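You operate a simulated robot arm through the tools that you are given. There is no shell and no other tool.

The job below is to be done with a simulated robot arm. You get a single attempt, and the scene is never put back.

## Task
Rinse the white-backed brush clean under the bare tap.
Fine: first pull the hose off with the tap off; hose in the tall cup, brush back on its spot, tap off; leave the other brush. Spill under 10 ml, drop nothing. What is to be rubbed or washed off counts as gone when no trace of it is left.

It is judged by the outcome, as a careful person would: the job done as asked, and still so three seconds after it is handed in. It fails if anything else is knocked over, pushed out of place, dropped, spilled or broken.

## Robot
A 7-joint arm with a two-finger parallel gripper, fixed in place. Base frame: the origin is on the floor under the middle of its stand, x ahead of it, y to its left, z up; the work surface is at about z = 760. Units: mm, rad, N and s.
With the tool pointing down near the work surface it reaches from about 280 to 700 mm from the base axis. Its first joint turns from -2.897 to 2.897 rad. Payload 1.57 kg.
The tool frame sits at the grasp point between the pads (the TCP): z along the fingers, y along the line on which they close. The tips reach 30 mm beyond it. The gripper opens to 80 mm. The fingers are 17 mm wide and 12 mm thick; the gripper's body (40 by 82 mm) begins 80 mm behind the TCP.
Orientation is told as [roll, pitch, yaw] about the base's x, y, z axes, in that order, counted from this pose: with the fingers straight down and closing along the base's y, the tool's x points along the base's -x, its y along +y and its z along -z.

## Interface
- The arm moves only by the tool send_rows. Its argument "targets" is a list of rows, each a list of 6 numbers: the shift along the tool's x, y, z in mm, then the turn, a rotation vector about the tool's x, y, z in rad. In form: [[dx, dy, dz, rx, ry, rz], ...]. A call has 1 to 20 rows; each row shifts and turns the commanded pose from where the row before left it, along the tool's axes as they then stand. "hand" is the closure in counts, from 0 (fully open) to 255 (shut), set as the call begins (left out, the last holds). Rows are played at 5 a second. More than 50 mm and 0.15 rad between two rows, or a gripper value outside its range, and nothing of the call is played. Where a pose cannot be reached the arm comes as near as it can. A force on the tool above 40 N (or 10 N above the force at the start of the call, whichever is more), or a blocked arm, ends the call early, and 0.2 s more pass. The fingers move at their own pace (about 72 mm/s each) and stop on an object; they squeeze with about 29 N. The grip force told is the motor's: it shows also when the fingers shut on nothing. Time passes only in rows, and 0.2 s behind the last, so rows that do not move let the fingers close. It gives the time, the measured TCP pose, the force on the tool (base axes), the opening and the grip force at its end, in the units of the frame above (readings bear some noise), with the torque about the TCP (base axes, N m) and any sound that the robot's microphone picked up.
- Cameras (640 x 400 px; columns grow to the right, rows downward): "scene" is fixed at [219.4, -500.6, 1514]; the picture's right is [0.60, -0.80, 0.00], its down [-0.65, -0.48, -0.59] and it looks along [0.47, 0.35, -0.81] (base axes); focal length 257 px, centre (320, 200). "wrist" rides on the gripper at [72, -7, -122] in the tool frame; the picture's right is [0.09, 1.00, 0.00], its down [-0.84, 0.08, -0.54] and it looks along [-0.54, 0.05, 0.84] (tool axes); focal length 238 px, centre (320, 200). There is no depth. A picture from a camera that has moved, and an enlarged one, comes with that camera's place and axes in the base frame and with its lens.
- grab_frame(camera): a new picture of that camera. The clock stands still meanwhile.
- raise_lower(by): slides the trunk up (or, below 0, down) by that many mm; the arm rides with it, the base frame stays. It gives what a move gives, with no picture.
- inspect(camera, box): a new picture of the part [left, top, right, bottom] of that camera's present view, enlarged. The clock stands still meanwhile.
- hand_in(): hands the job in; it is judged then, once.

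Nothing tells you positions but the pictures and the camera data. Unless the task says otherwise, let go and move clear before handing in.

The tools are called after "Call:" as a command line: name --pt "numbers of a row" for each row, then --argument value for the rest, lists and objects as JSON in quotes. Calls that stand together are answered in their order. send_rows: Moves the arm, as the interface text tells. Its arguments: {"type":"object","properties":{"targets":{"type":"array"},"hand":{"type":"number"}},"required":["targets"]} The other tools are called the same way: raise_lower (by) moves the trunk up or down; grab_frame (camera) takes a picture; inspect (camera, box) takes an enlarged picture of a part of a camera's view; hand_in () hands the job in.

At the start:

```text
time: 0.0
tcp_pos: [490.5, -189.7, 1240.3]
tool_rot: [0.0, 0.001, 0.001]
wrist_force: [-0.8, -0.1, 0.5]
wrist_torque: [-0.01, -0.01, -0.01]
opening: 79.9
gripper_force: 0.1
trunk travel left (down, up): [-325.0, 155.0]
```

scene: 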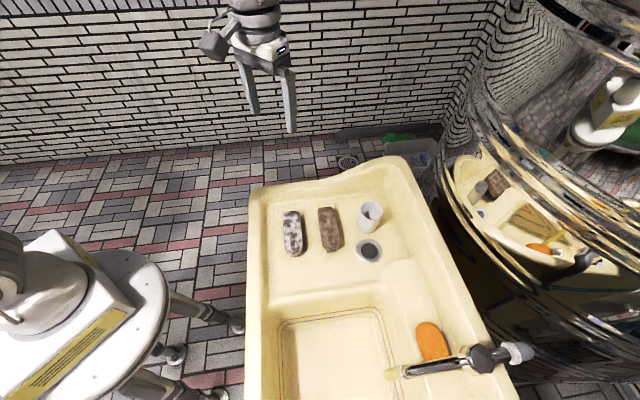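
wrist: 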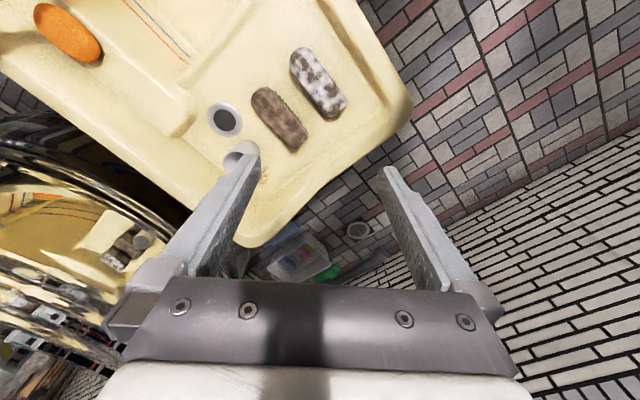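

I see a cream sink unit with two brushes (one mottled white, one brown), a tall cup, a round drain, an orange sponge or brush, and a tap with a hose at the near right end. I will take enlarged pictures before I move anything.

Call:
inspect --camera "scene" --box '[240, 170, 440, 295]'

Call:
inspect --camera "scene" --box '[360, 300, 560, 400]'

Call:
inspect --camera "wrist" --box '[180, 20, 380, 180]'

Call:
inspect --camera "scene" --box '[440, 120, 640, 300]'

```text
3.20 times, centred on (340, 232) of scene
camera zoom: at [219.4, -500.6, 1514.0], right [0.6, -0.8, 0.0], down [-0.65, -0.48, -0.59], along [0.47, 0.35, -0.81], focal length 822 px, centre (256, 96)
```

zoom: 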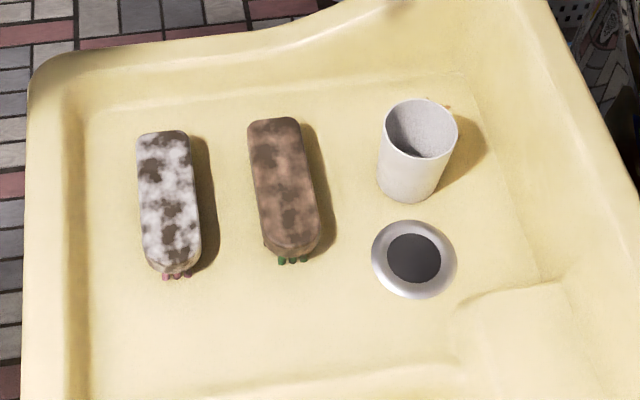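

```text
3.20 times, centred on (460, 350) of scene
camera zoom: at [219.4, -500.6, 1514.0], right [0.6, -0.8, 0.0], down [-0.65, -0.48, -0.59], along [0.47, 0.35, -0.81], focal length 822 px, centre (-128, -280)
```

zoom: 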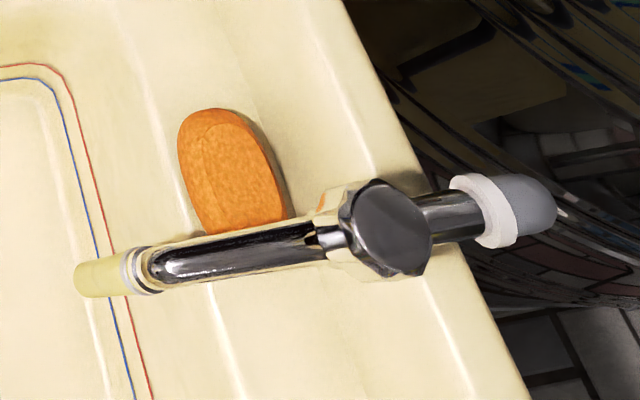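

```text
2.50 times, centred on (280, 100) of wrist
camera zoom: at [418.5, -197.1, 1362.6], right [-0.09, 1.0, 0.0], down [0.84, 0.08, 0.54], along [0.54, 0.05, -0.84], focal length 596 px, centre (420, 450)
```

zoom: 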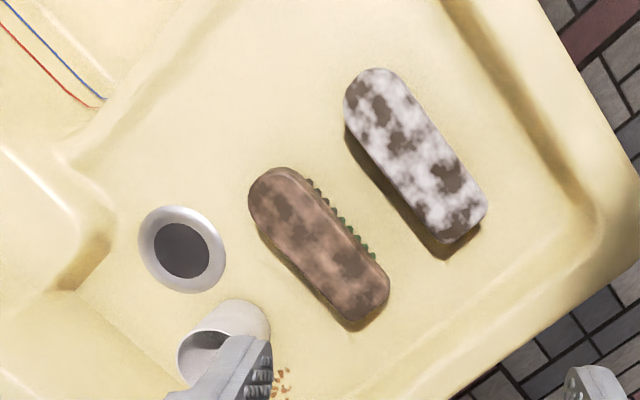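

```text
2.22 times, centred on (540, 210) of scene
camera zoom: at [219.4, -500.6, 1514.0], right [0.6, -0.8, 0.0], down [-0.65, -0.48, -0.59], along [0.47, 0.35, -0.81], focal length 571 px, centre (-169, 178)
```

zoom: 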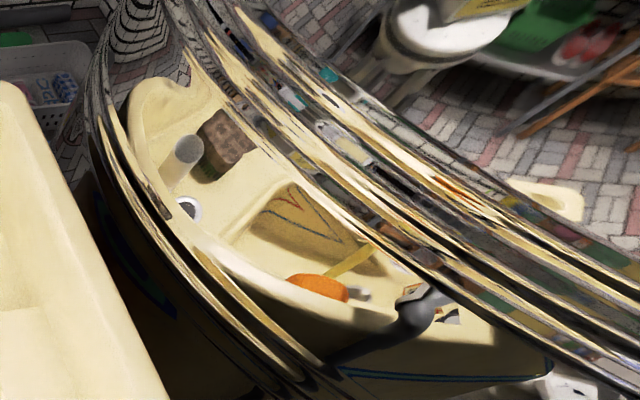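

The white-backed brush appears to lie near (482, -195). The tap is out at about (320 to 440, -600 to -720), and a big mirror-like thing stands behind the sink. I'll stay high and move over towards the tap to view it with the wrist camera.

Call:
send_rows --pt "23.3 -43.3 0 0 0 0" --pt "23.3 -43.3 0 0 0 0" --pt "23.3 -43.3 0 0 0 0" --pt "23.3 -43.3 0 0 0 0" --pt "23.3 -43.3 0 0 0 0" --pt "23.3 -43.3 0 0 0 0" --pt "0 0 0 0 0 0.1375" --pt "0 0 0 0 0 0.1375" --pt "0 0 0 0 0 0.1375" --pt "0 0 0 0 0 0.1375" --pt "0 0 0 0 0 0.1375" --pt "0 0 0 0 0 0.1375" --pt "0 0 0 0 0 0.1375" --pt "0 0 0 0 0 0.1375"

Call:
grab_frame --camera "wrist"

Call:
grab_frame --camera "scene"

```text
time: 3.0
tcp_pos: [351.0, -450.4, 1239.7]
tool_rot: [0.0, 0.002, -1.101]
wrist_force: [0.3, 0.1, -0.7]
wrist_torque: [0.02, 0.01, 0.01]
opening: 80.0
gripper_force: 0.1
trunk travel left (down, up): [-325.0, 155.0]
```

```text
taken
camera wrist: at [312.1, -389.3, 1362.5], right [0.85, 0.53, 0.0], down [0.45, -0.71, 0.54], along [0.29, -0.46, -0.84], focal length 238 px, centre (320, 200)
```

wrist: 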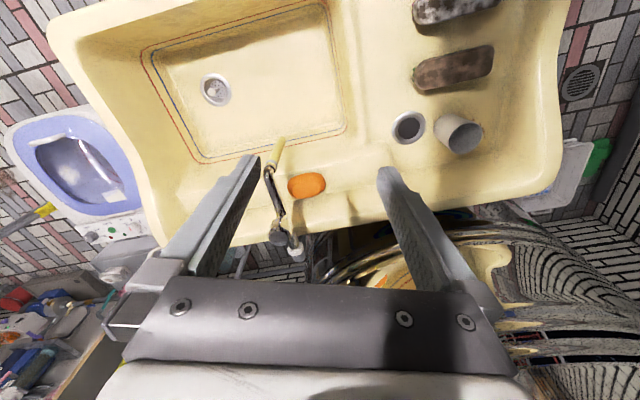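

```text
taken
```

scene: 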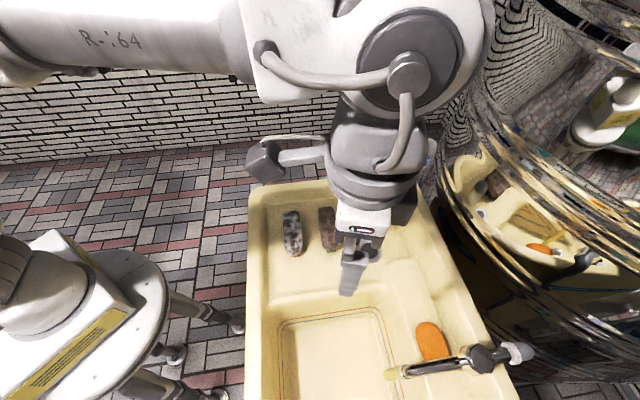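

The tap is visible now between the fingers, and the basin has its own drain. I'll enlarge the tap and its hose.

Call:
inspect --camera "wrist" --box '[220, 120, 350, 280]'

Call:
inspect --camera "wrist" --box '[130, 10, 370, 170]'

Call:
inspect --camera "wrist" --box '[370, 0, 570, 170]'

```text
2.50 times, centred on (285, 200) of wrist
camera zoom: at [312.1, -389.3, 1362.5], right [0.85, 0.53, 0.0], down [0.45, -0.71, 0.54], along [0.29, -0.46, -0.84], focal length 596 px, centre (408, 200)
```

zoom: 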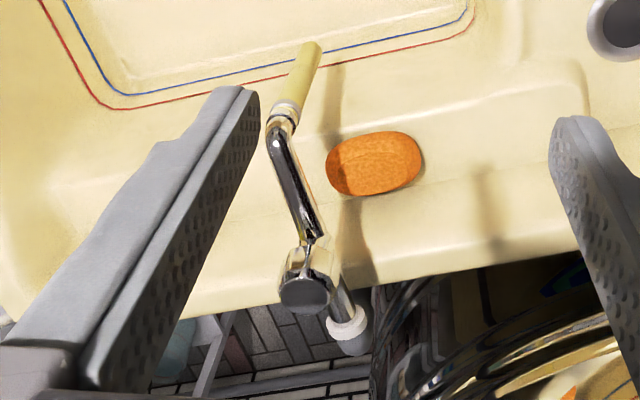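

```text
2.50 times, centred on (250, 90) of wrist
camera zoom: at [312.1, -389.3, 1362.5], right [0.85, 0.53, 0.0], down [0.45, -0.71, 0.54], along [0.29, -0.46, -0.84], focal length 596 px, centre (495, 475)
```

zoom: 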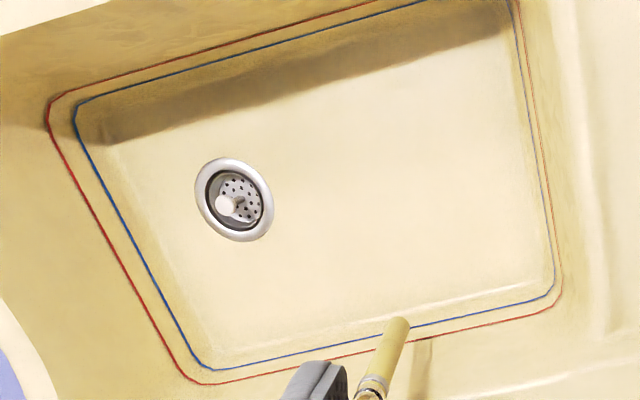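

```text
2.35 times, centred on (470, 85) of wrist
camera zoom: at [312.1, -389.3, 1362.5], right [0.85, 0.53, 0.0], down [0.45, -0.71, 0.54], along [0.29, -0.46, -0.84], focal length 561 px, centre (-33, 471)
```

zoom: 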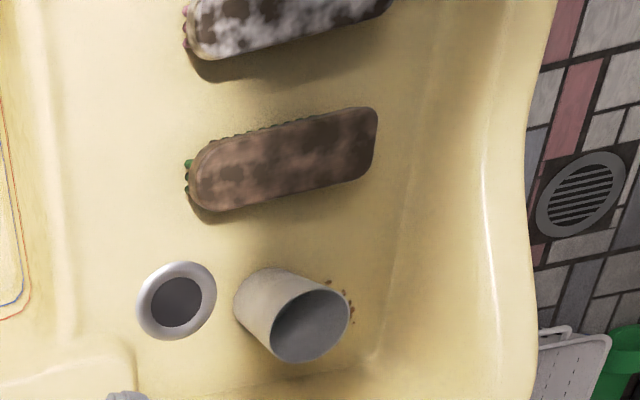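

The hose hangs straight down from the spout end, at about (334, -615), from z 910 down to 742. The knob top is near (407, -692, 1017). I'll go lower and tilt the camera for a closer side view of the tap.

Call:
send_rows --pt "1.3 -13.6 40 0 0 0" --pt "1.3 -13.6 40 0 0 0" --pt "1.3 -13.6 40 0 0 0" --pt "1.3 -13.6 40 0 0 0" --pt "0 0 0 0 -0.133 0" --pt "0 0 0 0 -0.133 0" --pt "0 0 0 0 -0.133 0"

Call:
grab_frame --camera "wrist"

Call:
inspect --camera "wrist" --box '[220, 100, 440, 280]'

```text
time: 4.6
tcp_pos: [301.4, -470.6, 1080.0]
tool_rot: [0.001, -0.401, -1.097]
wrist_force: [-0.2, -0.6, -0.2]
wrist_torque: [-0.02, 0.01, -0.01]
opening: 80.0
gripper_force: 0.0
trunk travel left (down, up): [-325.0, 155.0]
```

```text
taken
camera wrist: at [243.4, -373.8, 1165.1], right [0.85, 0.53, -0.04], down [0.32, -0.46, 0.83], along [0.42, -0.71, -0.56], focal length 238 px, centre (320, 200)
```

wrist: 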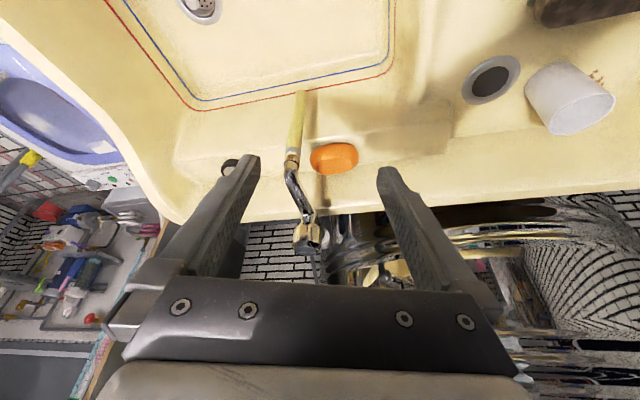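

```text
2.22 times, centred on (330, 190) of wrist
camera zoom: at [243.4, -373.8, 1165.1], right [0.85, 0.53, -0.04], down [0.32, -0.46, 0.83], along [0.42, -0.71, -0.56], focal length 530 px, centre (298, 222)
```

zoom: 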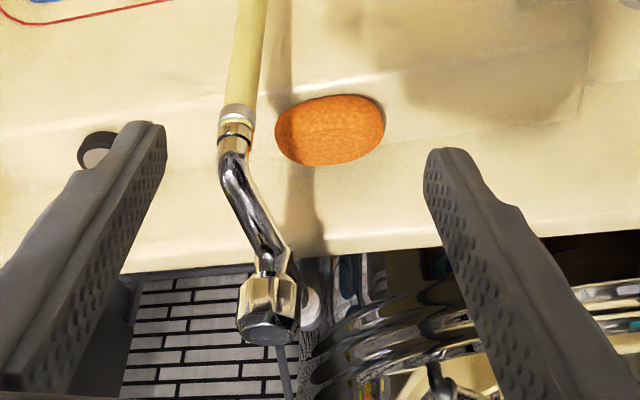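

The tap body and knob are clearer now. I'll zoom in harder on the knob, the spout and the hose joint.

Call:
inspect --camera "wrist" --box '[275, 180, 355, 260]'

Call:
inspect --camera "wrist" --box '[260, 80, 350, 190]'

Call:
inspect --camera "wrist" --box '[200, 140, 270, 190]'

Call:
inspect --camera "scene" --box '[440, 320, 540, 400]'

```text
5.00 times, centred on (315, 220) of wrist
camera zoom: at [243.4, -373.8, 1165.1], right [0.85, 0.53, -0.04], down [0.32, -0.46, 0.83], along [0.42, -0.71, -0.56], focal length 1192 px, centre (345, 100)
```

zoom: 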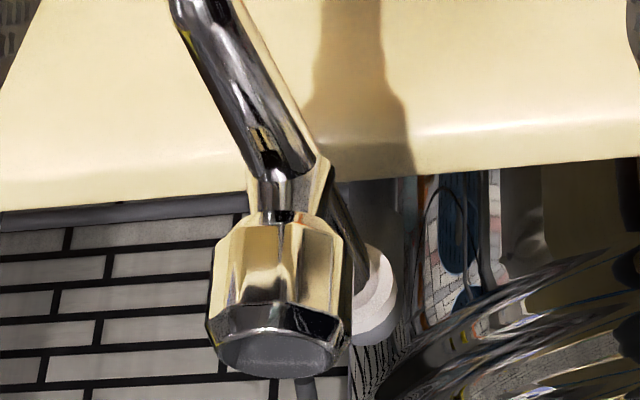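

```text
3.64 times, centred on (305, 135) of wrist
camera zoom: at [243.4, -373.8, 1165.1], right [0.85, 0.53, -0.04], down [0.32, -0.46, 0.83], along [0.42, -0.71, -0.56], focal length 867 px, centre (374, 436)
```

zoom: 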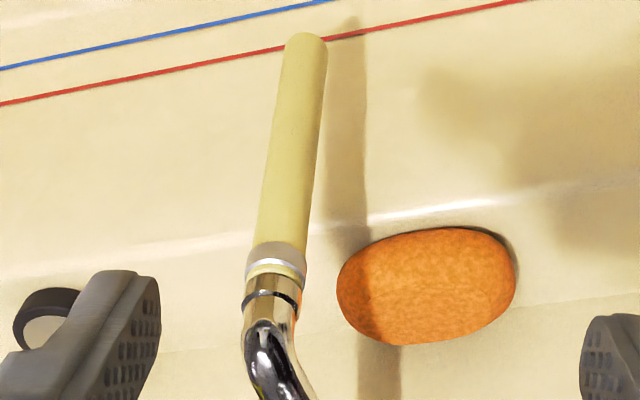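

```text
8.00 times, centred on (235, 165) of wrist
camera zoom: at [243.4, -373.8, 1165.1], right [0.85, 0.53, -0.04], down [0.32, -0.46, 0.83], along [0.42, -0.71, -0.56], focal length 1907 px, centre (1000, 480)
```

zoom: 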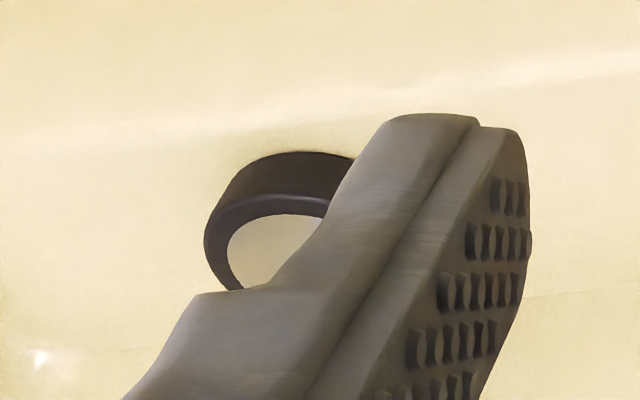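

```text
5.00 times, centred on (490, 360) of scene
camera zoom: at [219.4, -500.6, 1514.0], right [0.6, -0.8, 0.0], down [-0.65, -0.48, -0.59], along [0.47, 0.35, -0.81], focal length 1284 px, centre (-530, -600)
```

zoom: 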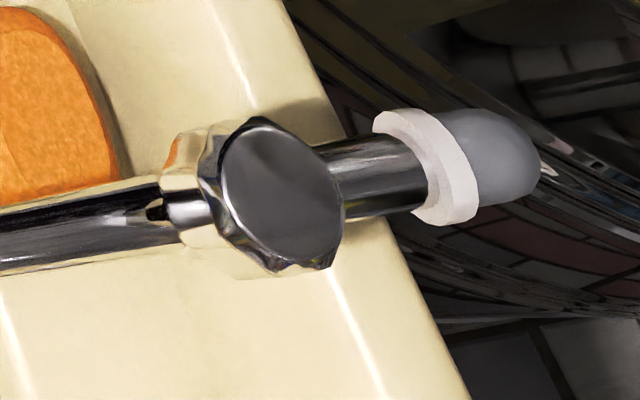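

The hose is about 20 mm thick, its axis is near (337, -619), and it runs from z 735 to about 905. The knob is a scalloped one, about 45 mm wide, at (409, -691) and z 970 to 1020. Next I'll tilt the tool and come in front of the hose with open fingers.

Call:
send_rows --pt "0 0 0 0 -0.125 0" --pt "0 0 0 0 -0.125 0" --pt "0 0 0 0 -0.125 0" --pt "0 0 0 0 -0.125 0" --pt "18.4 -7.3 36.4 0 0 0" --pt "18.4 -7.3 36.4 0 0 0" --pt "18.4 -7.3 36.4 0 0 0" --pt "18.4 -7.3 36.4 0 0 0" --pt "18.4 -7.3 36.4 0 0 0" --hand 0

Call:
grab_frame --camera "wrist"

Call:
grab_frame --camera "scene"

```text
time: 6.6
tcp_pos: [309.1, -563.9, 895.2]
tool_rot: [0.002, -0.899, -1.102]
wrist_force: [-0.6, 0.4, 0.0]
wrist_torque: [-0.03, 0.0, 0.02]
opening: 80.0
gripper_force: 0.1
trunk travel left (down, up): [-325.0, 155.0]
```

```text
taken
camera wrist: at [239.8, -442.6, 915.7], right [0.86, 0.5, -0.07], down [0.11, -0.05, 0.99], along [0.5, -0.86, -0.1], focal length 238 px, centre (320, 200)
```

wrist: 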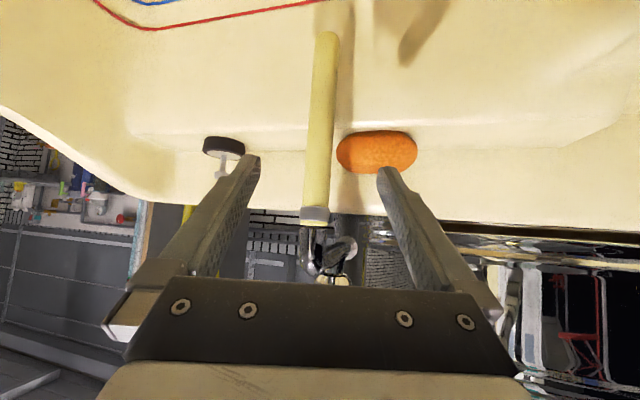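

```text
taken
```

scene: 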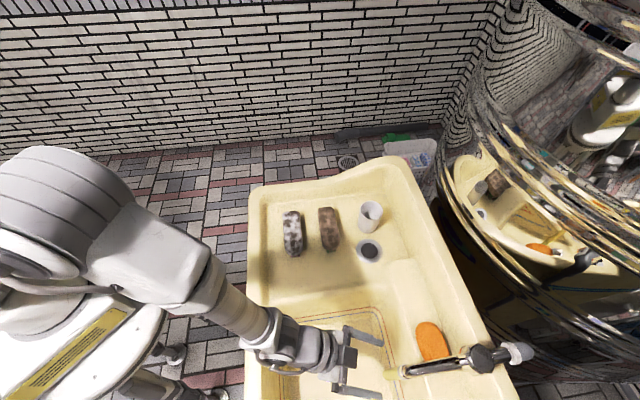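

The hose is centred between the open fingers, as I computed, so I'll advance 79 mm along the tool axis to surround it at about z 845.

Call:
send_rows --pt "0.4 0 26.4 0 0 0" --pt "0.4 0 26.4 0 0 0" --pt "0.4 0 26.4 0 0 0" --pt "0 0 0 0 0 0"

Call:
grab_frame --camera "wrist"

Call:
inspect --camera "scene" --box '[320, 310, 480, 400]'

```text
time: 7.6
tcp_pos: [333.6, -618.9, 845.2]
tool_rot: [0.001, -0.9, -1.1]
wrist_force: [-0.5, -0.1, -0.1]
wrist_torque: [0.0, -0.03, -0.01]
opening: 80.0
gripper_force: 0.1
trunk travel left (down, up): [-325.0, 155.0]
```

```text
taken
camera wrist: at [263.8, -497.2, 865.7], right [0.86, 0.5, -0.07], down [0.11, -0.05, 0.99], along [0.5, -0.86, -0.1], focal length 238 px, centre (320, 200)
```

wrist: 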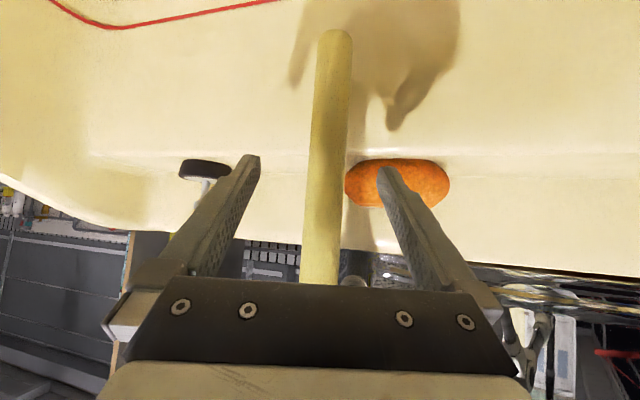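

```text
4.00 times, centred on (400, 355) of scene
camera zoom: at [219.4, -500.6, 1514.0], right [0.6, -0.8, 0.0], down [-0.65, -0.48, -0.59], along [0.47, 0.35, -0.81], focal length 1027 px, centre (0, -420)
```

zoom: 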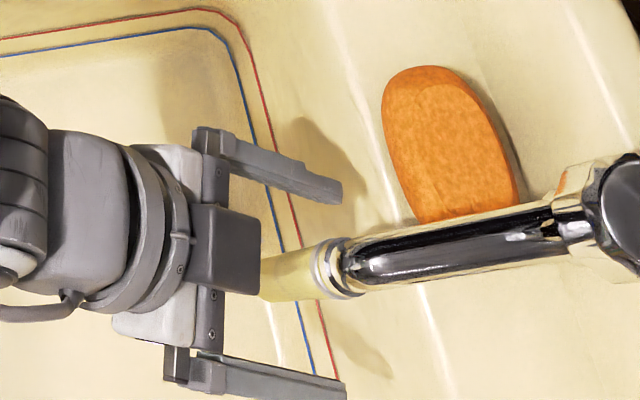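

The hose sits between the pads. I'll close on it.

Call:
send_rows --pt "0 0 0 0 0 0" --pt "0 0 0 0 0 0" --pt "0 0 0 0 0 0" --pt "0 0 0 0 0 0" --hand 255

Call:
grab_frame --camera "wrist"

```text
time: 8.6
tcp_pos: [335.5, -616.6, 845.3]
tool_rot: [0.002, -0.898, -1.099]
wrist_force: [7.2, 4.1, -0.3]
wrist_torque: [0.05, -0.03, 0.03]
opening: 21.5
gripper_force: 28.8
trunk travel left (down, up): [-325.0, 155.0]
```

```text
taken
camera wrist: at [265.1, -496.2, 865.9], right [0.86, 0.51, -0.07], down [0.11, -0.05, 0.99], along [0.5, -0.86, -0.1], focal length 238 px, centre (320, 200)
```

wrist: 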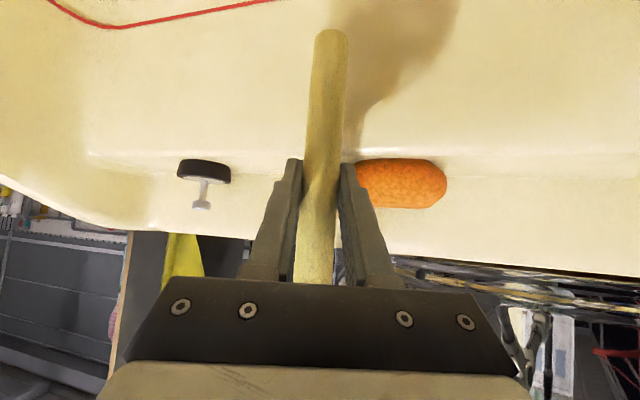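

I have the hose gripped at 21.5 mm with a small sideways load. I'll ease that off and then pull slowly straight down.

Call:
send_rows --pt "0 2.5 0 0 0 0" --pt "3.1 0 2.5 0 0 0" --pt "3.1 0 2.5 0 0 0" --pt "3.1 0 2.5 0 0 0"

Call:
grab_frame --camera "wrist"

Call:
inspect --camera "scene" --box '[320, 310, 480, 400]'

```text
time: 9.6
tcp_pos: [336.6, -615.8, 830.7]
tool_rot: [-0.002, -0.898, -1.099]
wrist_force: [-0.7, 0.2, -0.2]
wrist_torque: [0.01, 0.02, 0.0]
opening: 21.4
gripper_force: 29.3
trunk travel left (down, up): [-325.0, 155.0]
```

```text
taken
camera wrist: at [265.8, -495.2, 852.4], right [0.86, 0.5, -0.07], down [0.11, -0.05, 0.99], along [0.5, -0.86, -0.1], focal length 238 px, centre (320, 200)
```

wrist: 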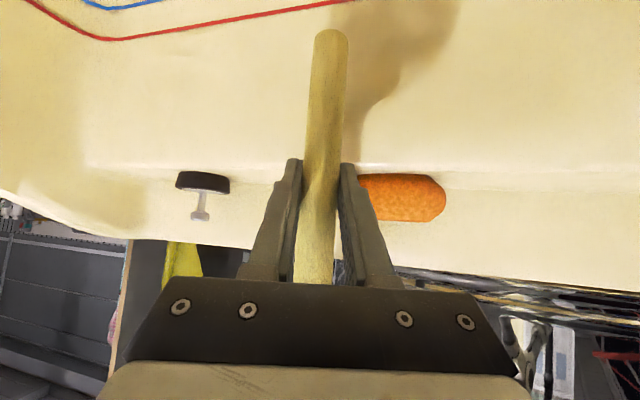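

```text
4.00 times, centred on (400, 355) of scene
camera zoom: at [219.4, -500.6, 1514.0], right [0.6, -0.8, 0.0], down [-0.65, -0.48, -0.59], along [0.47, 0.35, -0.81], focal length 1027 px, centre (0, -420)
```

zoom: 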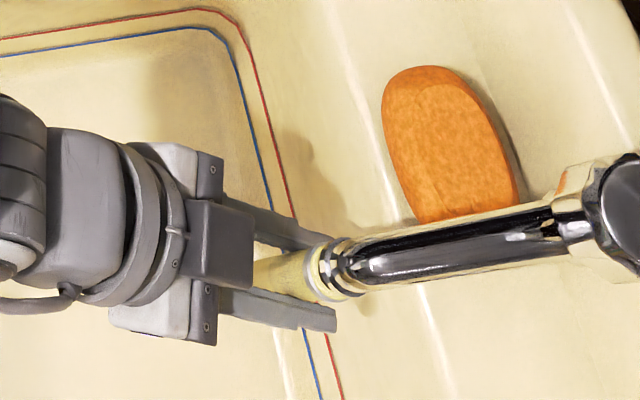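

The hose moved 15 mm down with the gripper and did not slip, so it is sliding off the spout. I'll keep pulling down.

Call:
send_rows --pt "3.9 0 3.1 0 0 0" --pt "3.9 0 3.1 0 0 0" --pt "3.9 0 3.1 0 0 0" --pt "3.9 0 3.1 0 0 0" --pt "3.9 0 3.1 0 0 0"

Call:
grab_frame --camera "wrist"

Call:
inspect --camera "scene" --box '[320, 310, 480, 400]'

```text
time: 10.8
tcp_pos: [336.2, -616.1, 807.0]
tool_rot: [-0.001, -0.899, -1.099]
wrist_force: [0.2, -0.1, 0.0]
wrist_torque: [0.01, 0.02, 0.03]
opening: 21.6
gripper_force: 29.2
trunk travel left (down, up): [-325.0, 155.0]
```

```text
taken
camera wrist: at [266.3, -494.8, 826.9], right [0.86, 0.5, -0.07], down [0.11, -0.05, 0.99], along [0.5, -0.86, -0.1], focal length 238 px, centre (320, 200)
```

wrist: 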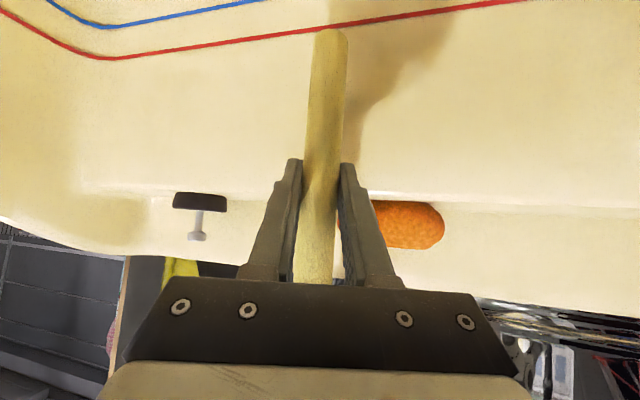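

```text
4.00 times, centred on (400, 355) of scene
camera zoom: at [219.4, -500.6, 1514.0], right [0.6, -0.8, 0.0], down [-0.65, -0.48, -0.59], along [0.47, 0.35, -0.81], focal length 1027 px, centre (0, -420)
```

zoom: 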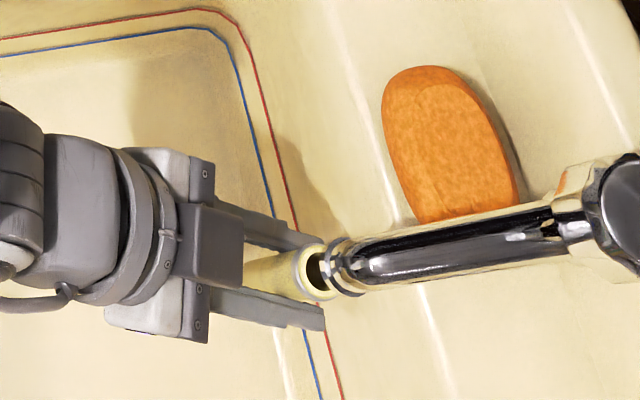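

The hose is fully off, since its open end shows clear of the spout. I'll go a little lower, back away from the spout, and then raise the hose upright.

Call:
send_rows --pt "3.9 0 3.1 0 0 0" --pt "3.9 0 3.1 0 0 0" --pt "3.9 0 3.1 0 0 0" --pt "12.4 0 -15.7 0 0 0" --pt "12.4 0 -15.7 0 0 0" --pt "18.6 0 -23.5 0 0 0" --pt "18.6 0 -23.5 0 0 0" --pt "18.6 0 -23.5 0 0 0" --pt "0 0 0 0 0 0"

Call:
grab_frame --camera "wrist"

Call:
inspect --camera "scene" --box '[280, 280, 480, 400]'

```text
time: 12.8
tcp_pos: [276.6, -499.5, 791.0]
tool_rot: [-0.001, -0.898, -1.1]
wrist_force: [1.0, -0.2, 0.0]
wrist_torque: [0.05, 0.02, -0.01]
opening: 21.3
gripper_force: 29.1
trunk travel left (down, up): [-325.0, 155.0]
```

```text
taken
camera wrist: at [207.5, -378.2, 812.1], right [0.86, 0.5, -0.07], down [0.11, -0.05, 0.99], along [0.5, -0.86, -0.1], focal length 238 px, centre (320, 200)
```

wrist: 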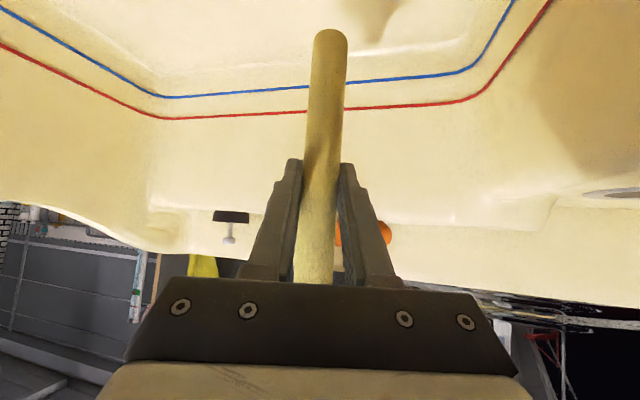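

```text
3.20 times, centred on (380, 340) of scene
camera zoom: at [219.4, -500.6, 1514.0], right [0.6, -0.8, 0.0], down [-0.65, -0.48, -0.59], along [0.47, 0.35, -0.81], focal length 822 px, centre (128, -248)
```

zoom: 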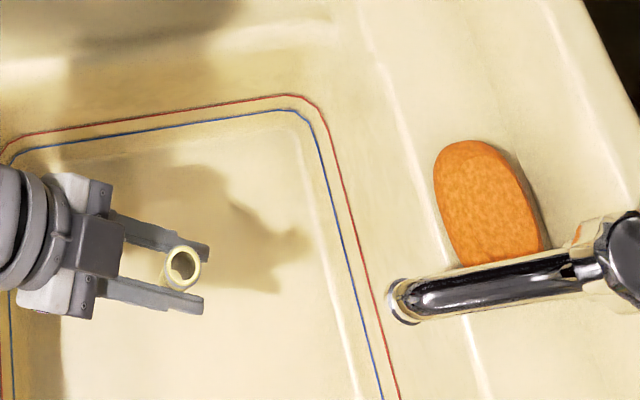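

The hose is free and upright, and the spout is bare. I'll raise it well above everything, turn to face the cup, and move to a spot short of the cup where I can check it.

Call:
send_rows --pt "-32.9 0 -26.1 0 0 0" --pt "-32.9 0 -26.1 0 0 0" --pt "-32.9 0 -26.1 0 0 0" --pt "-32.9 0 -26.1 0 0 0" --pt "-32.9 0 -26.1 0 0 0" --pt "0 0 0 -0.0955 0 -0.0759" --pt "0 0 0 -0.0955 0 -0.0759" --pt "0 0 0 -0.0955 0 -0.0759" --pt "0 0 0 -0.0955 0 -0.0759" --pt "0 0 0 -0.0955 0 -0.0759" --pt "-11.06 38.95 13.9 0 0 0" --pt "-11.06 38.95 13.9 0 0 0" --pt "-11.06 38.95 13.9 0 0 0" --pt "-11.06 38.95 13.9 0 0 0" --pt "-11.06 38.95 13.9 0 0 0" --pt "-11.06 38.95 13.9 0 0 0" --pt "-11.06 38.95 13.9 0 0 0" --pt "-11.06 38.95 13.9 0 0 0"

Call:
grab_frame --camera "wrist"

Call:
grab_frame --camera "scene"

```text
time: 16.6
tcp_pos: [548.8, -295.5, 1001.0]
tool_rot: [0.0, -0.899, -0.49]
wrist_force: [0.7, 0.7, 0.9]
wrist_torque: [0.0, 0.02, 0.01]
opening: 21.1
gripper_force: 28.2
trunk travel left (down, up): [-325.0, 155.0]
```

```text
taken
camera wrist: at [421.8, -236.7, 1022.8], right [0.42, 0.91, -0.07], down [0.12, 0.02, 0.99], along [0.9, -0.42, -0.1], focal length 238 px, centre (320, 200)
```

wrist: 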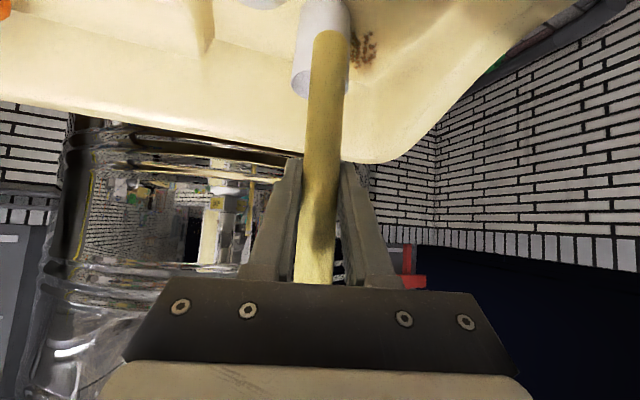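

```text
taken
```

scene: 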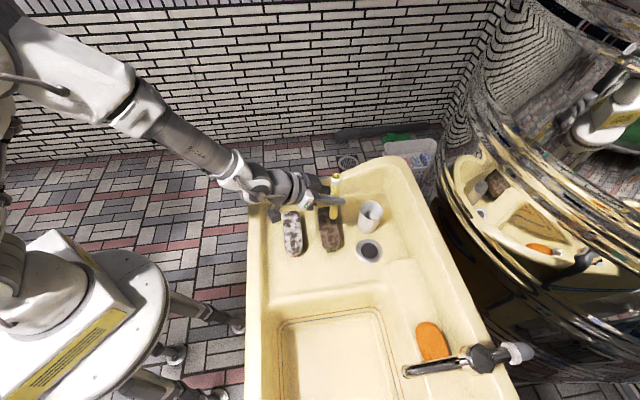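

The cup is right in line behind the hose. I'll zoom in on it from both cameras to fix its position exactly.

Call:
inspect --camera "wrist" --box '[260, 0, 400, 120]'

Call:
inspect --camera "scene" --box '[280, 160, 420, 270]'

```text
3.33 times, centred on (330, 60) of wrist
camera zoom: at [421.8, -236.7, 1022.8], right [0.42, 0.91, -0.07], down [0.12, 0.02, 0.99], along [0.9, -0.42, -0.1], focal length 794 px, centre (287, 667)
```

zoom: 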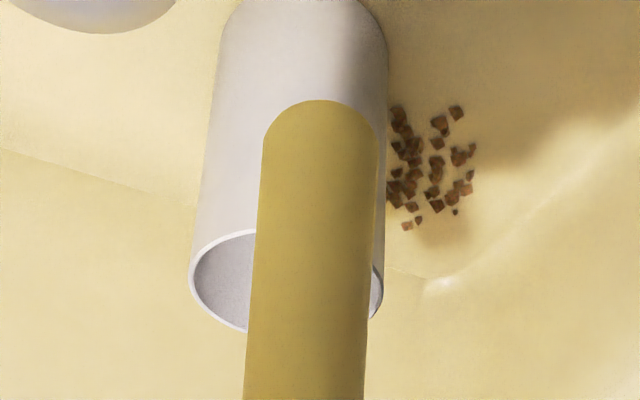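

```text
3.64 times, centred on (350, 215) of scene
camera zoom: at [219.4, -500.6, 1514.0], right [0.6, -0.8, 0.0], down [-0.65, -0.48, -0.59], along [0.47, 0.35, -0.81], focal length 934 px, centre (211, 146)
```

zoom: 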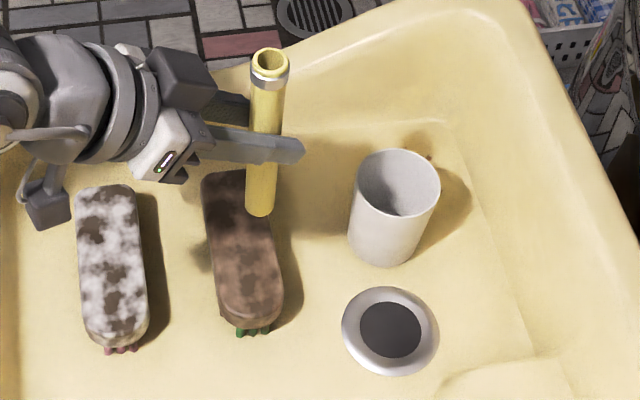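

The cup rim centre comes out at about (668, -364, 851), with an inner width near 66 mm. The hose bottom is about 100 mm below the TCP. I'll carry the hose over the cup at this height and check before I lower it.

Call:
send_rows --pt "-19.8 -1.05 24.9 0 0 0" --pt "-19.8 -1.05 24.9 0 0 0" --pt "-19.8 -1.05 24.9 0 0 0" --pt "-19.8 -1.05 24.9 0 0 0" --pt "0 0 0 0 0 0"

Call:
inspect --camera "scene" --box '[300, 140, 440, 270]'

Call:
grab_frame --camera "wrist"

```text
time: 17.8
tcp_pos: [658.0, -358.8, 1002.1]
tool_rot: [0.0, -0.898, -0.49]
wrist_force: [-0.1, -0.2, -0.4]
wrist_torque: [-0.01, 0.04, 0.0]
opening: 21.5
gripper_force: 29.2
trunk travel left (down, up): [-325.0, 155.0]
```

```text
3.08 times, centred on (370, 205) of scene
camera zoom: at [219.4, -500.6, 1514.0], right [0.6, -0.8, 0.0], down [-0.65, -0.48, -0.59], along [0.47, 0.35, -0.81], focal length 790 px, centre (166, 185)
```

zoom: 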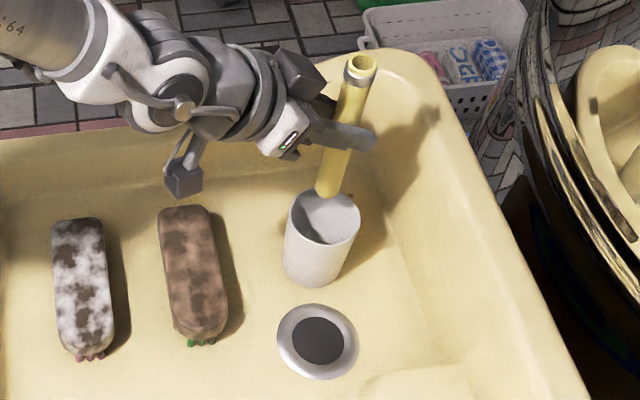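

```text
taken
camera wrist: at [532.3, -298.7, 1022.5], right [0.42, 0.91, -0.07], down [0.12, 0.02, 0.99], along [0.9, -0.42, -0.1], focal length 238 px, centre (320, 200)
```

wrist: 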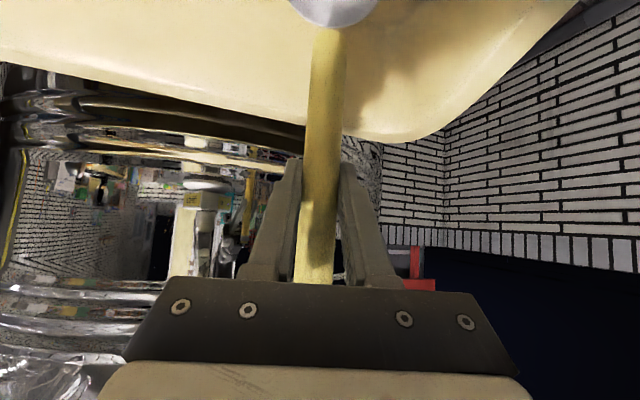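

The projection agrees. The hose axis will enter the cup 9 or 10 mm on the near side of centre, as I intended. I'll lower it most of the way in.

Call:
send_rows --pt "26.6 0 21.1 0 0 0" --pt "26.6 0 21.1 0 0 0" --pt "26.6 0 21.1 0 0 0" --pt "7.8 0 6.2 0 0 0" --pt "7.8 0 6.2 0 0 0" --pt "0 0 0 0 0 0"

Call:
inspect --camera "scene" --box '[300, 140, 440, 270]'

Call:
grab_frame --camera "wrist"

```text
time: 19.2
tcp_pos: [659.6, -354.4, 880.3]
tool_rot: [0.0, -0.9, -0.489]
wrist_force: [0.0, 0.8, 0.0]
wrist_torque: [0.04, 0.01, 0.01]
opening: 21.6
gripper_force: 28.9
trunk travel left (down, up): [-325.0, 155.0]
```

```text
3.08 times, centred on (370, 205) of scene
camera zoom: at [219.4, -500.6, 1514.0], right [0.6, -0.8, 0.0], down [-0.65, -0.48, -0.59], along [0.47, 0.35, -0.81], focal length 790 px, centre (166, 185)
```

zoom: 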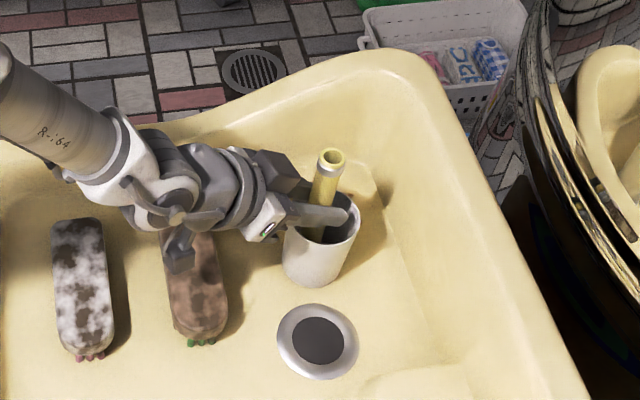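

```text
taken
camera wrist: at [532.9, -295.6, 900.2], right [0.42, 0.91, -0.07], down [0.12, 0.02, 0.99], along [0.9, -0.42, -0.1], focal length 238 px, centre (320, 200)
```

wrist: 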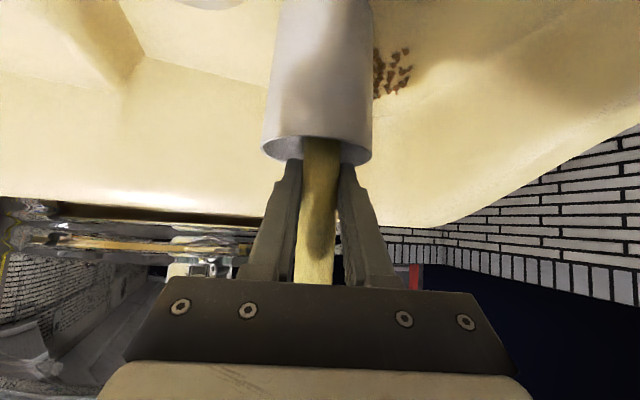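

The hose is inside the cup and laterally centred. I'll lower it in small steps until it touches the cup floor.

Call:
send_rows --pt "3.13 0 2.49 0 0 0" --pt "3.13 0 2.49 0 0 0" --pt "0 0 0 0 0 0"

```text
time: 20.0
tcp_pos: [660.3, -355.1, 870.5]
tool_rot: [0.0, -0.899, -0.488]
wrist_force: [0.2, 0.2, 0.0]
wrist_torque: [0.0, -0.02, -0.02]
opening: 21.5
gripper_force: 28.4
trunk travel left (down, up): [-325.0, 155.0]
```

Call:
send_rows --pt "1.57 0 1.24 0 0 0" --pt "1.57 0 1.24 0 0 0" --pt "0 0 0 0 0 0"

Call:
grab_frame --camera "wrist"

```text
time: 20.8
tcp_pos: [660.0, -356.2, 869.1]
tool_rot: [0.0, -0.898, -0.491]
wrist_force: [0.3, 0.0, -1.7]
wrist_torque: [0.01, 0.01, -0.01]
opening: 21.4
gripper_force: 28.8
trunk travel left (down, up): [-325.0, 155.0]
```

```text
taken
camera wrist: at [533.1, -295.7, 889.8], right [0.42, 0.91, -0.07], down [0.12, 0.02, 0.99], along [0.9, -0.42, -0.1], focal length 238 px, centre (320, 200)
```

wrist: 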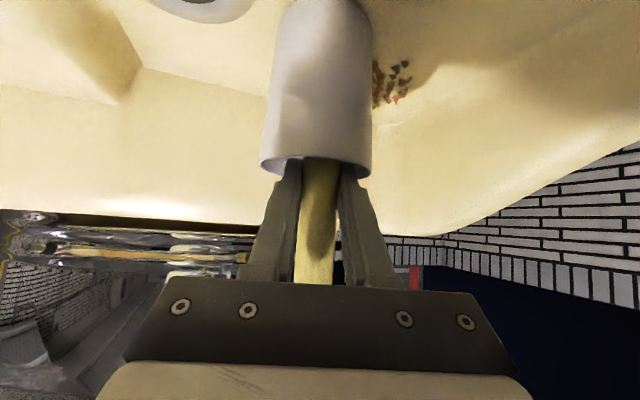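

Call:
send_rows --pt "1.57 0 1.24 0 0 0" --pt "0 0 0 0 0 0"

```text
time: 21.4
tcp_pos: [659.6, -354.4, 865.7]
tool_rot: [-0.001, -0.898, -0.489]
wrist_force: [-1.3, -0.2, -0.6]
wrist_torque: [0.01, 0.0, 0.02]
opening: 21.4
gripper_force: 29.2
trunk travel left (down, up): [-325.0, 155.0]
```

Call:
send_rows --pt "1.57 0 1.24 0 0 0" --pt "0 0 0 0 0 0"

Call:
grab_frame --camera "wrist"

Call:
inspect --camera "scene" --box '[340, 170, 410, 240]'

```text
time: 22.0
tcp_pos: [659.3, -355.2, 864.4]
tool_rot: [0.001, -0.901, -0.49]
wrist_force: [-0.1, 0.4, -0.7]
wrist_torque: [-0.02, 0.0, 0.02]
opening: 21.5
gripper_force: 29.6
trunk travel left (down, up): [-325.0, 155.0]
```

```text
taken
camera wrist: at [533.1, -295.6, 885.4], right [0.42, 0.91, -0.07], down [0.12, 0.02, 0.99], along [0.9, -0.42, -0.1], focal length 238 px, centre (320, 200)
```

wrist: 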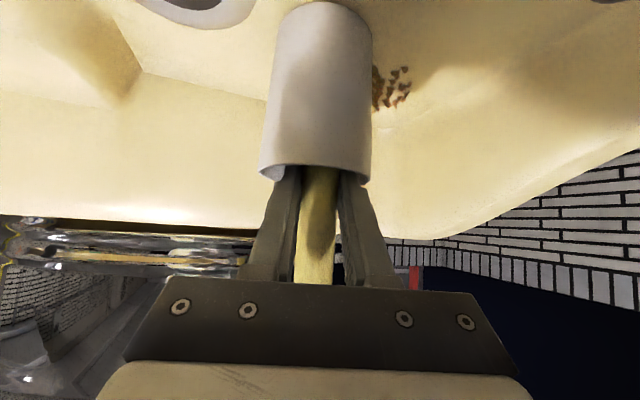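

```text
5.71 times, centred on (375, 205) of scene
camera zoom: at [219.4, -500.6, 1514.0], right [0.6, -0.8, 0.0], down [-0.65, -0.48, -0.59], along [0.47, 0.35, -0.81], focal length 1468 px, centre (6, 171)
```

zoom: 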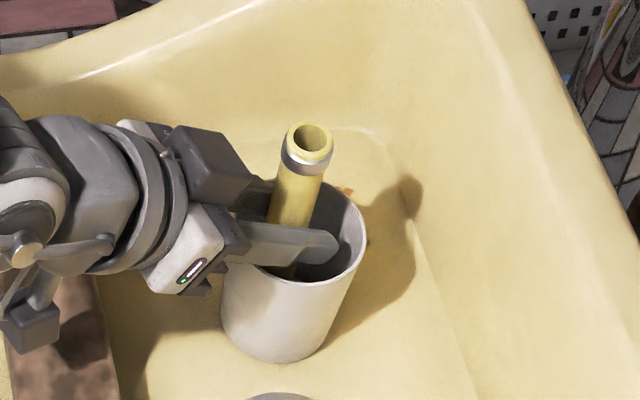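

Call:
send_rows --pt "1.57 0 1.24 0 0 0" --pt "1.57 0 1.24 0 0 0" --pt "0 0 0 0 0 0"

```text
time: 22.8
tcp_pos: [659.7, -355.5, 862.5]
tool_rot: [0.001, -0.9, -0.49]
wrist_force: [-1.4, 1.4, 4.3]
wrist_torque: [0.14, 0.15, -0.03]
opening: 21.5
gripper_force: 28.3
trunk travel left (down, up): [-325.0, 155.0]
```

Contact with the cup floor shows as 4 N upward. I'll open the fingers just a few millimetres.

Call:
send_rows --pt "0 0 0 0 0 0" --pt "0 0 0 0 0 0" --hand 169

Call:
grab_frame --camera "wrist"

```text
time: 23.4
tcp_pos: [659.2, -356.2, 861.3]
tool_rot: [0.0, -0.901, -0.488]
wrist_force: [-1.0, -0.8, 0.1]
wrist_torque: [0.01, 0.0, -0.01]
opening: 26.9
gripper_force: 0.0
trunk travel left (down, up): [-325.0, 155.0]
```

```text
taken
camera wrist: at [532.6, -295.9, 882.1], right [0.42, 0.91, -0.07], down [0.12, 0.02, 0.99], along [0.9, -0.42, -0.1], focal length 238 px, centre (320, 200)
```

wrist: 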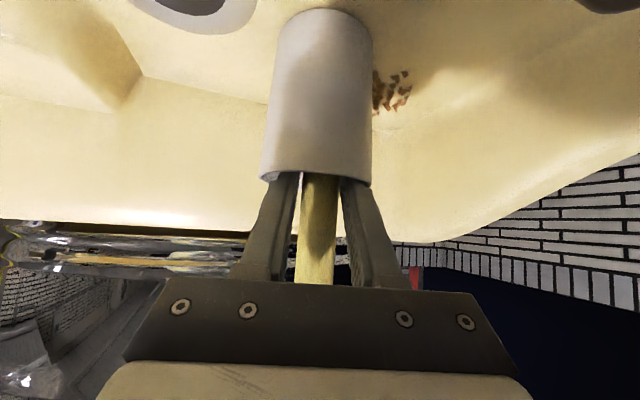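

The fingers are loose and the hose is standing. I'll slide up 36 mm along it so the fingers clear the cup rim.

Call:
send_rows --pt "-7.05 0 -5.6 0 0 0" --pt "-7.05 0 -5.6 0 0 0" --pt "-7.05 0 -5.6 0 0 0" --pt "-7.05 0 -5.6 0 0 0" --pt "0 0 0 0 0 0"

Call:
grab_frame --camera "wrist"

Call:
inspect --camera "scene" --box '[340, 170, 410, 240]'

```text
time: 24.6
tcp_pos: [659.5, -354.9, 898.0]
tool_rot: [0.0, -0.899, -0.49]
wrist_force: [0.8, -0.5, -0.4]
wrist_torque: [-0.01, 0.02, 0.02]
opening: 27.0
gripper_force: 0.1
trunk travel left (down, up): [-325.0, 155.0]
```

```text
taken
camera wrist: at [532.7, -295.3, 919.0], right [0.42, 0.91, -0.07], down [0.12, 0.02, 0.99], along [0.9, -0.42, -0.1], focal length 238 px, centre (320, 200)
```

wrist: 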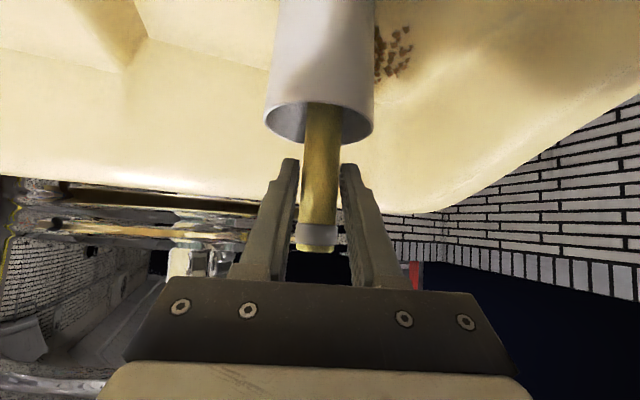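

```text
5.71 times, centred on (375, 205) of scene
camera zoom: at [219.4, -500.6, 1514.0], right [0.6, -0.8, 0.0], down [-0.65, -0.48, -0.59], along [0.47, 0.35, -0.81], focal length 1468 px, centre (6, 171)
```

zoom: 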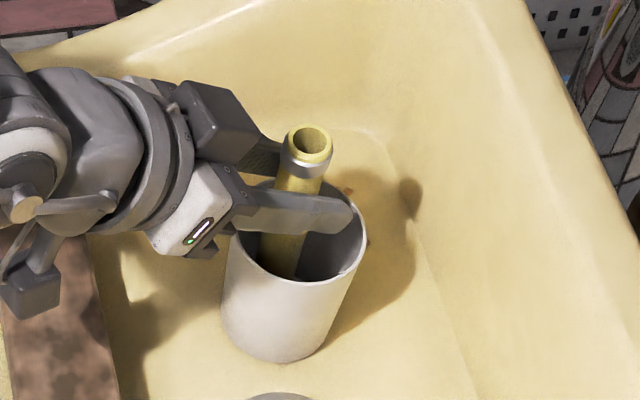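

The hose stands upright on its own. I'll nudge it sideways gently so it rests against the rim and does not topple when I leave.

Call:
send_rows --pt "0 4 0 0 0 0" --pt "0 4 0 0 0 0" --pt "0 4 0 0 0 0" --pt "0 4 0 0 0 0" --pt "0 4 0 0 0 0" --pt "0 4 0 0 0 0" --pt "0 0 0 0 0 0"

Call:
grab_frame --camera "wrist"

Call:
inspect --camera "scene" --box '[340, 170, 410, 240]'

```text
time: 26.2
tcp_pos: [670.9, -334.3, 897.1]
tool_rot: [0.0, -0.899, -0.489]
wrist_force: [0.2, 0.2, 0.4]
wrist_torque: [0.02, -0.01, -0.02]
opening: 27.5
gripper_force: 0.1
trunk travel left (down, up): [-325.0, 155.0]
```

```text
taken
camera wrist: at [544.4, -275.2, 918.0], right [0.42, 0.91, -0.07], down [0.12, 0.02, 0.99], along [0.9, -0.42, -0.1], focal length 238 px, centre (320, 200)
```

wrist: 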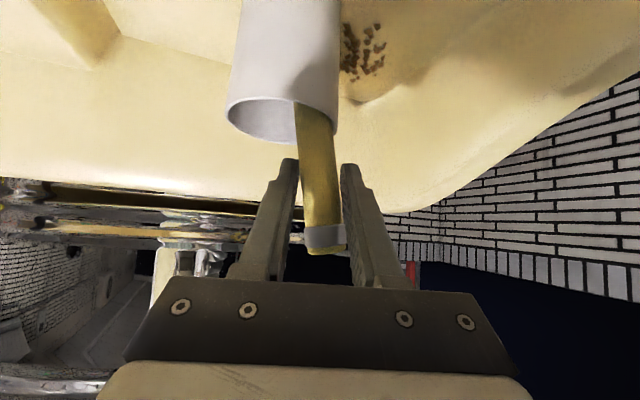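

```text
5.71 times, centred on (375, 205) of scene
camera zoom: at [219.4, -500.6, 1514.0], right [0.6, -0.8, 0.0], down [-0.65, -0.48, -0.59], along [0.47, 0.35, -0.81], focal length 1468 px, centre (6, 171)
```

zoom: 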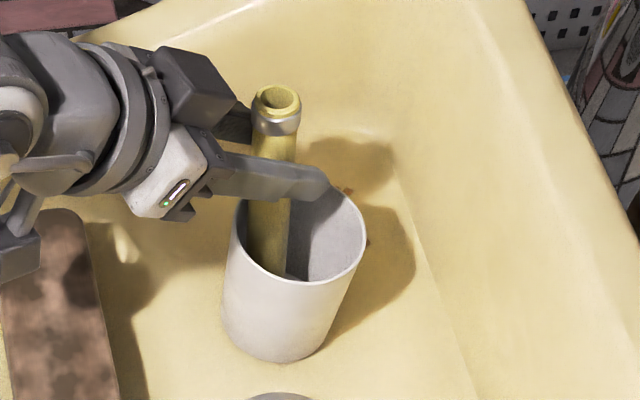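

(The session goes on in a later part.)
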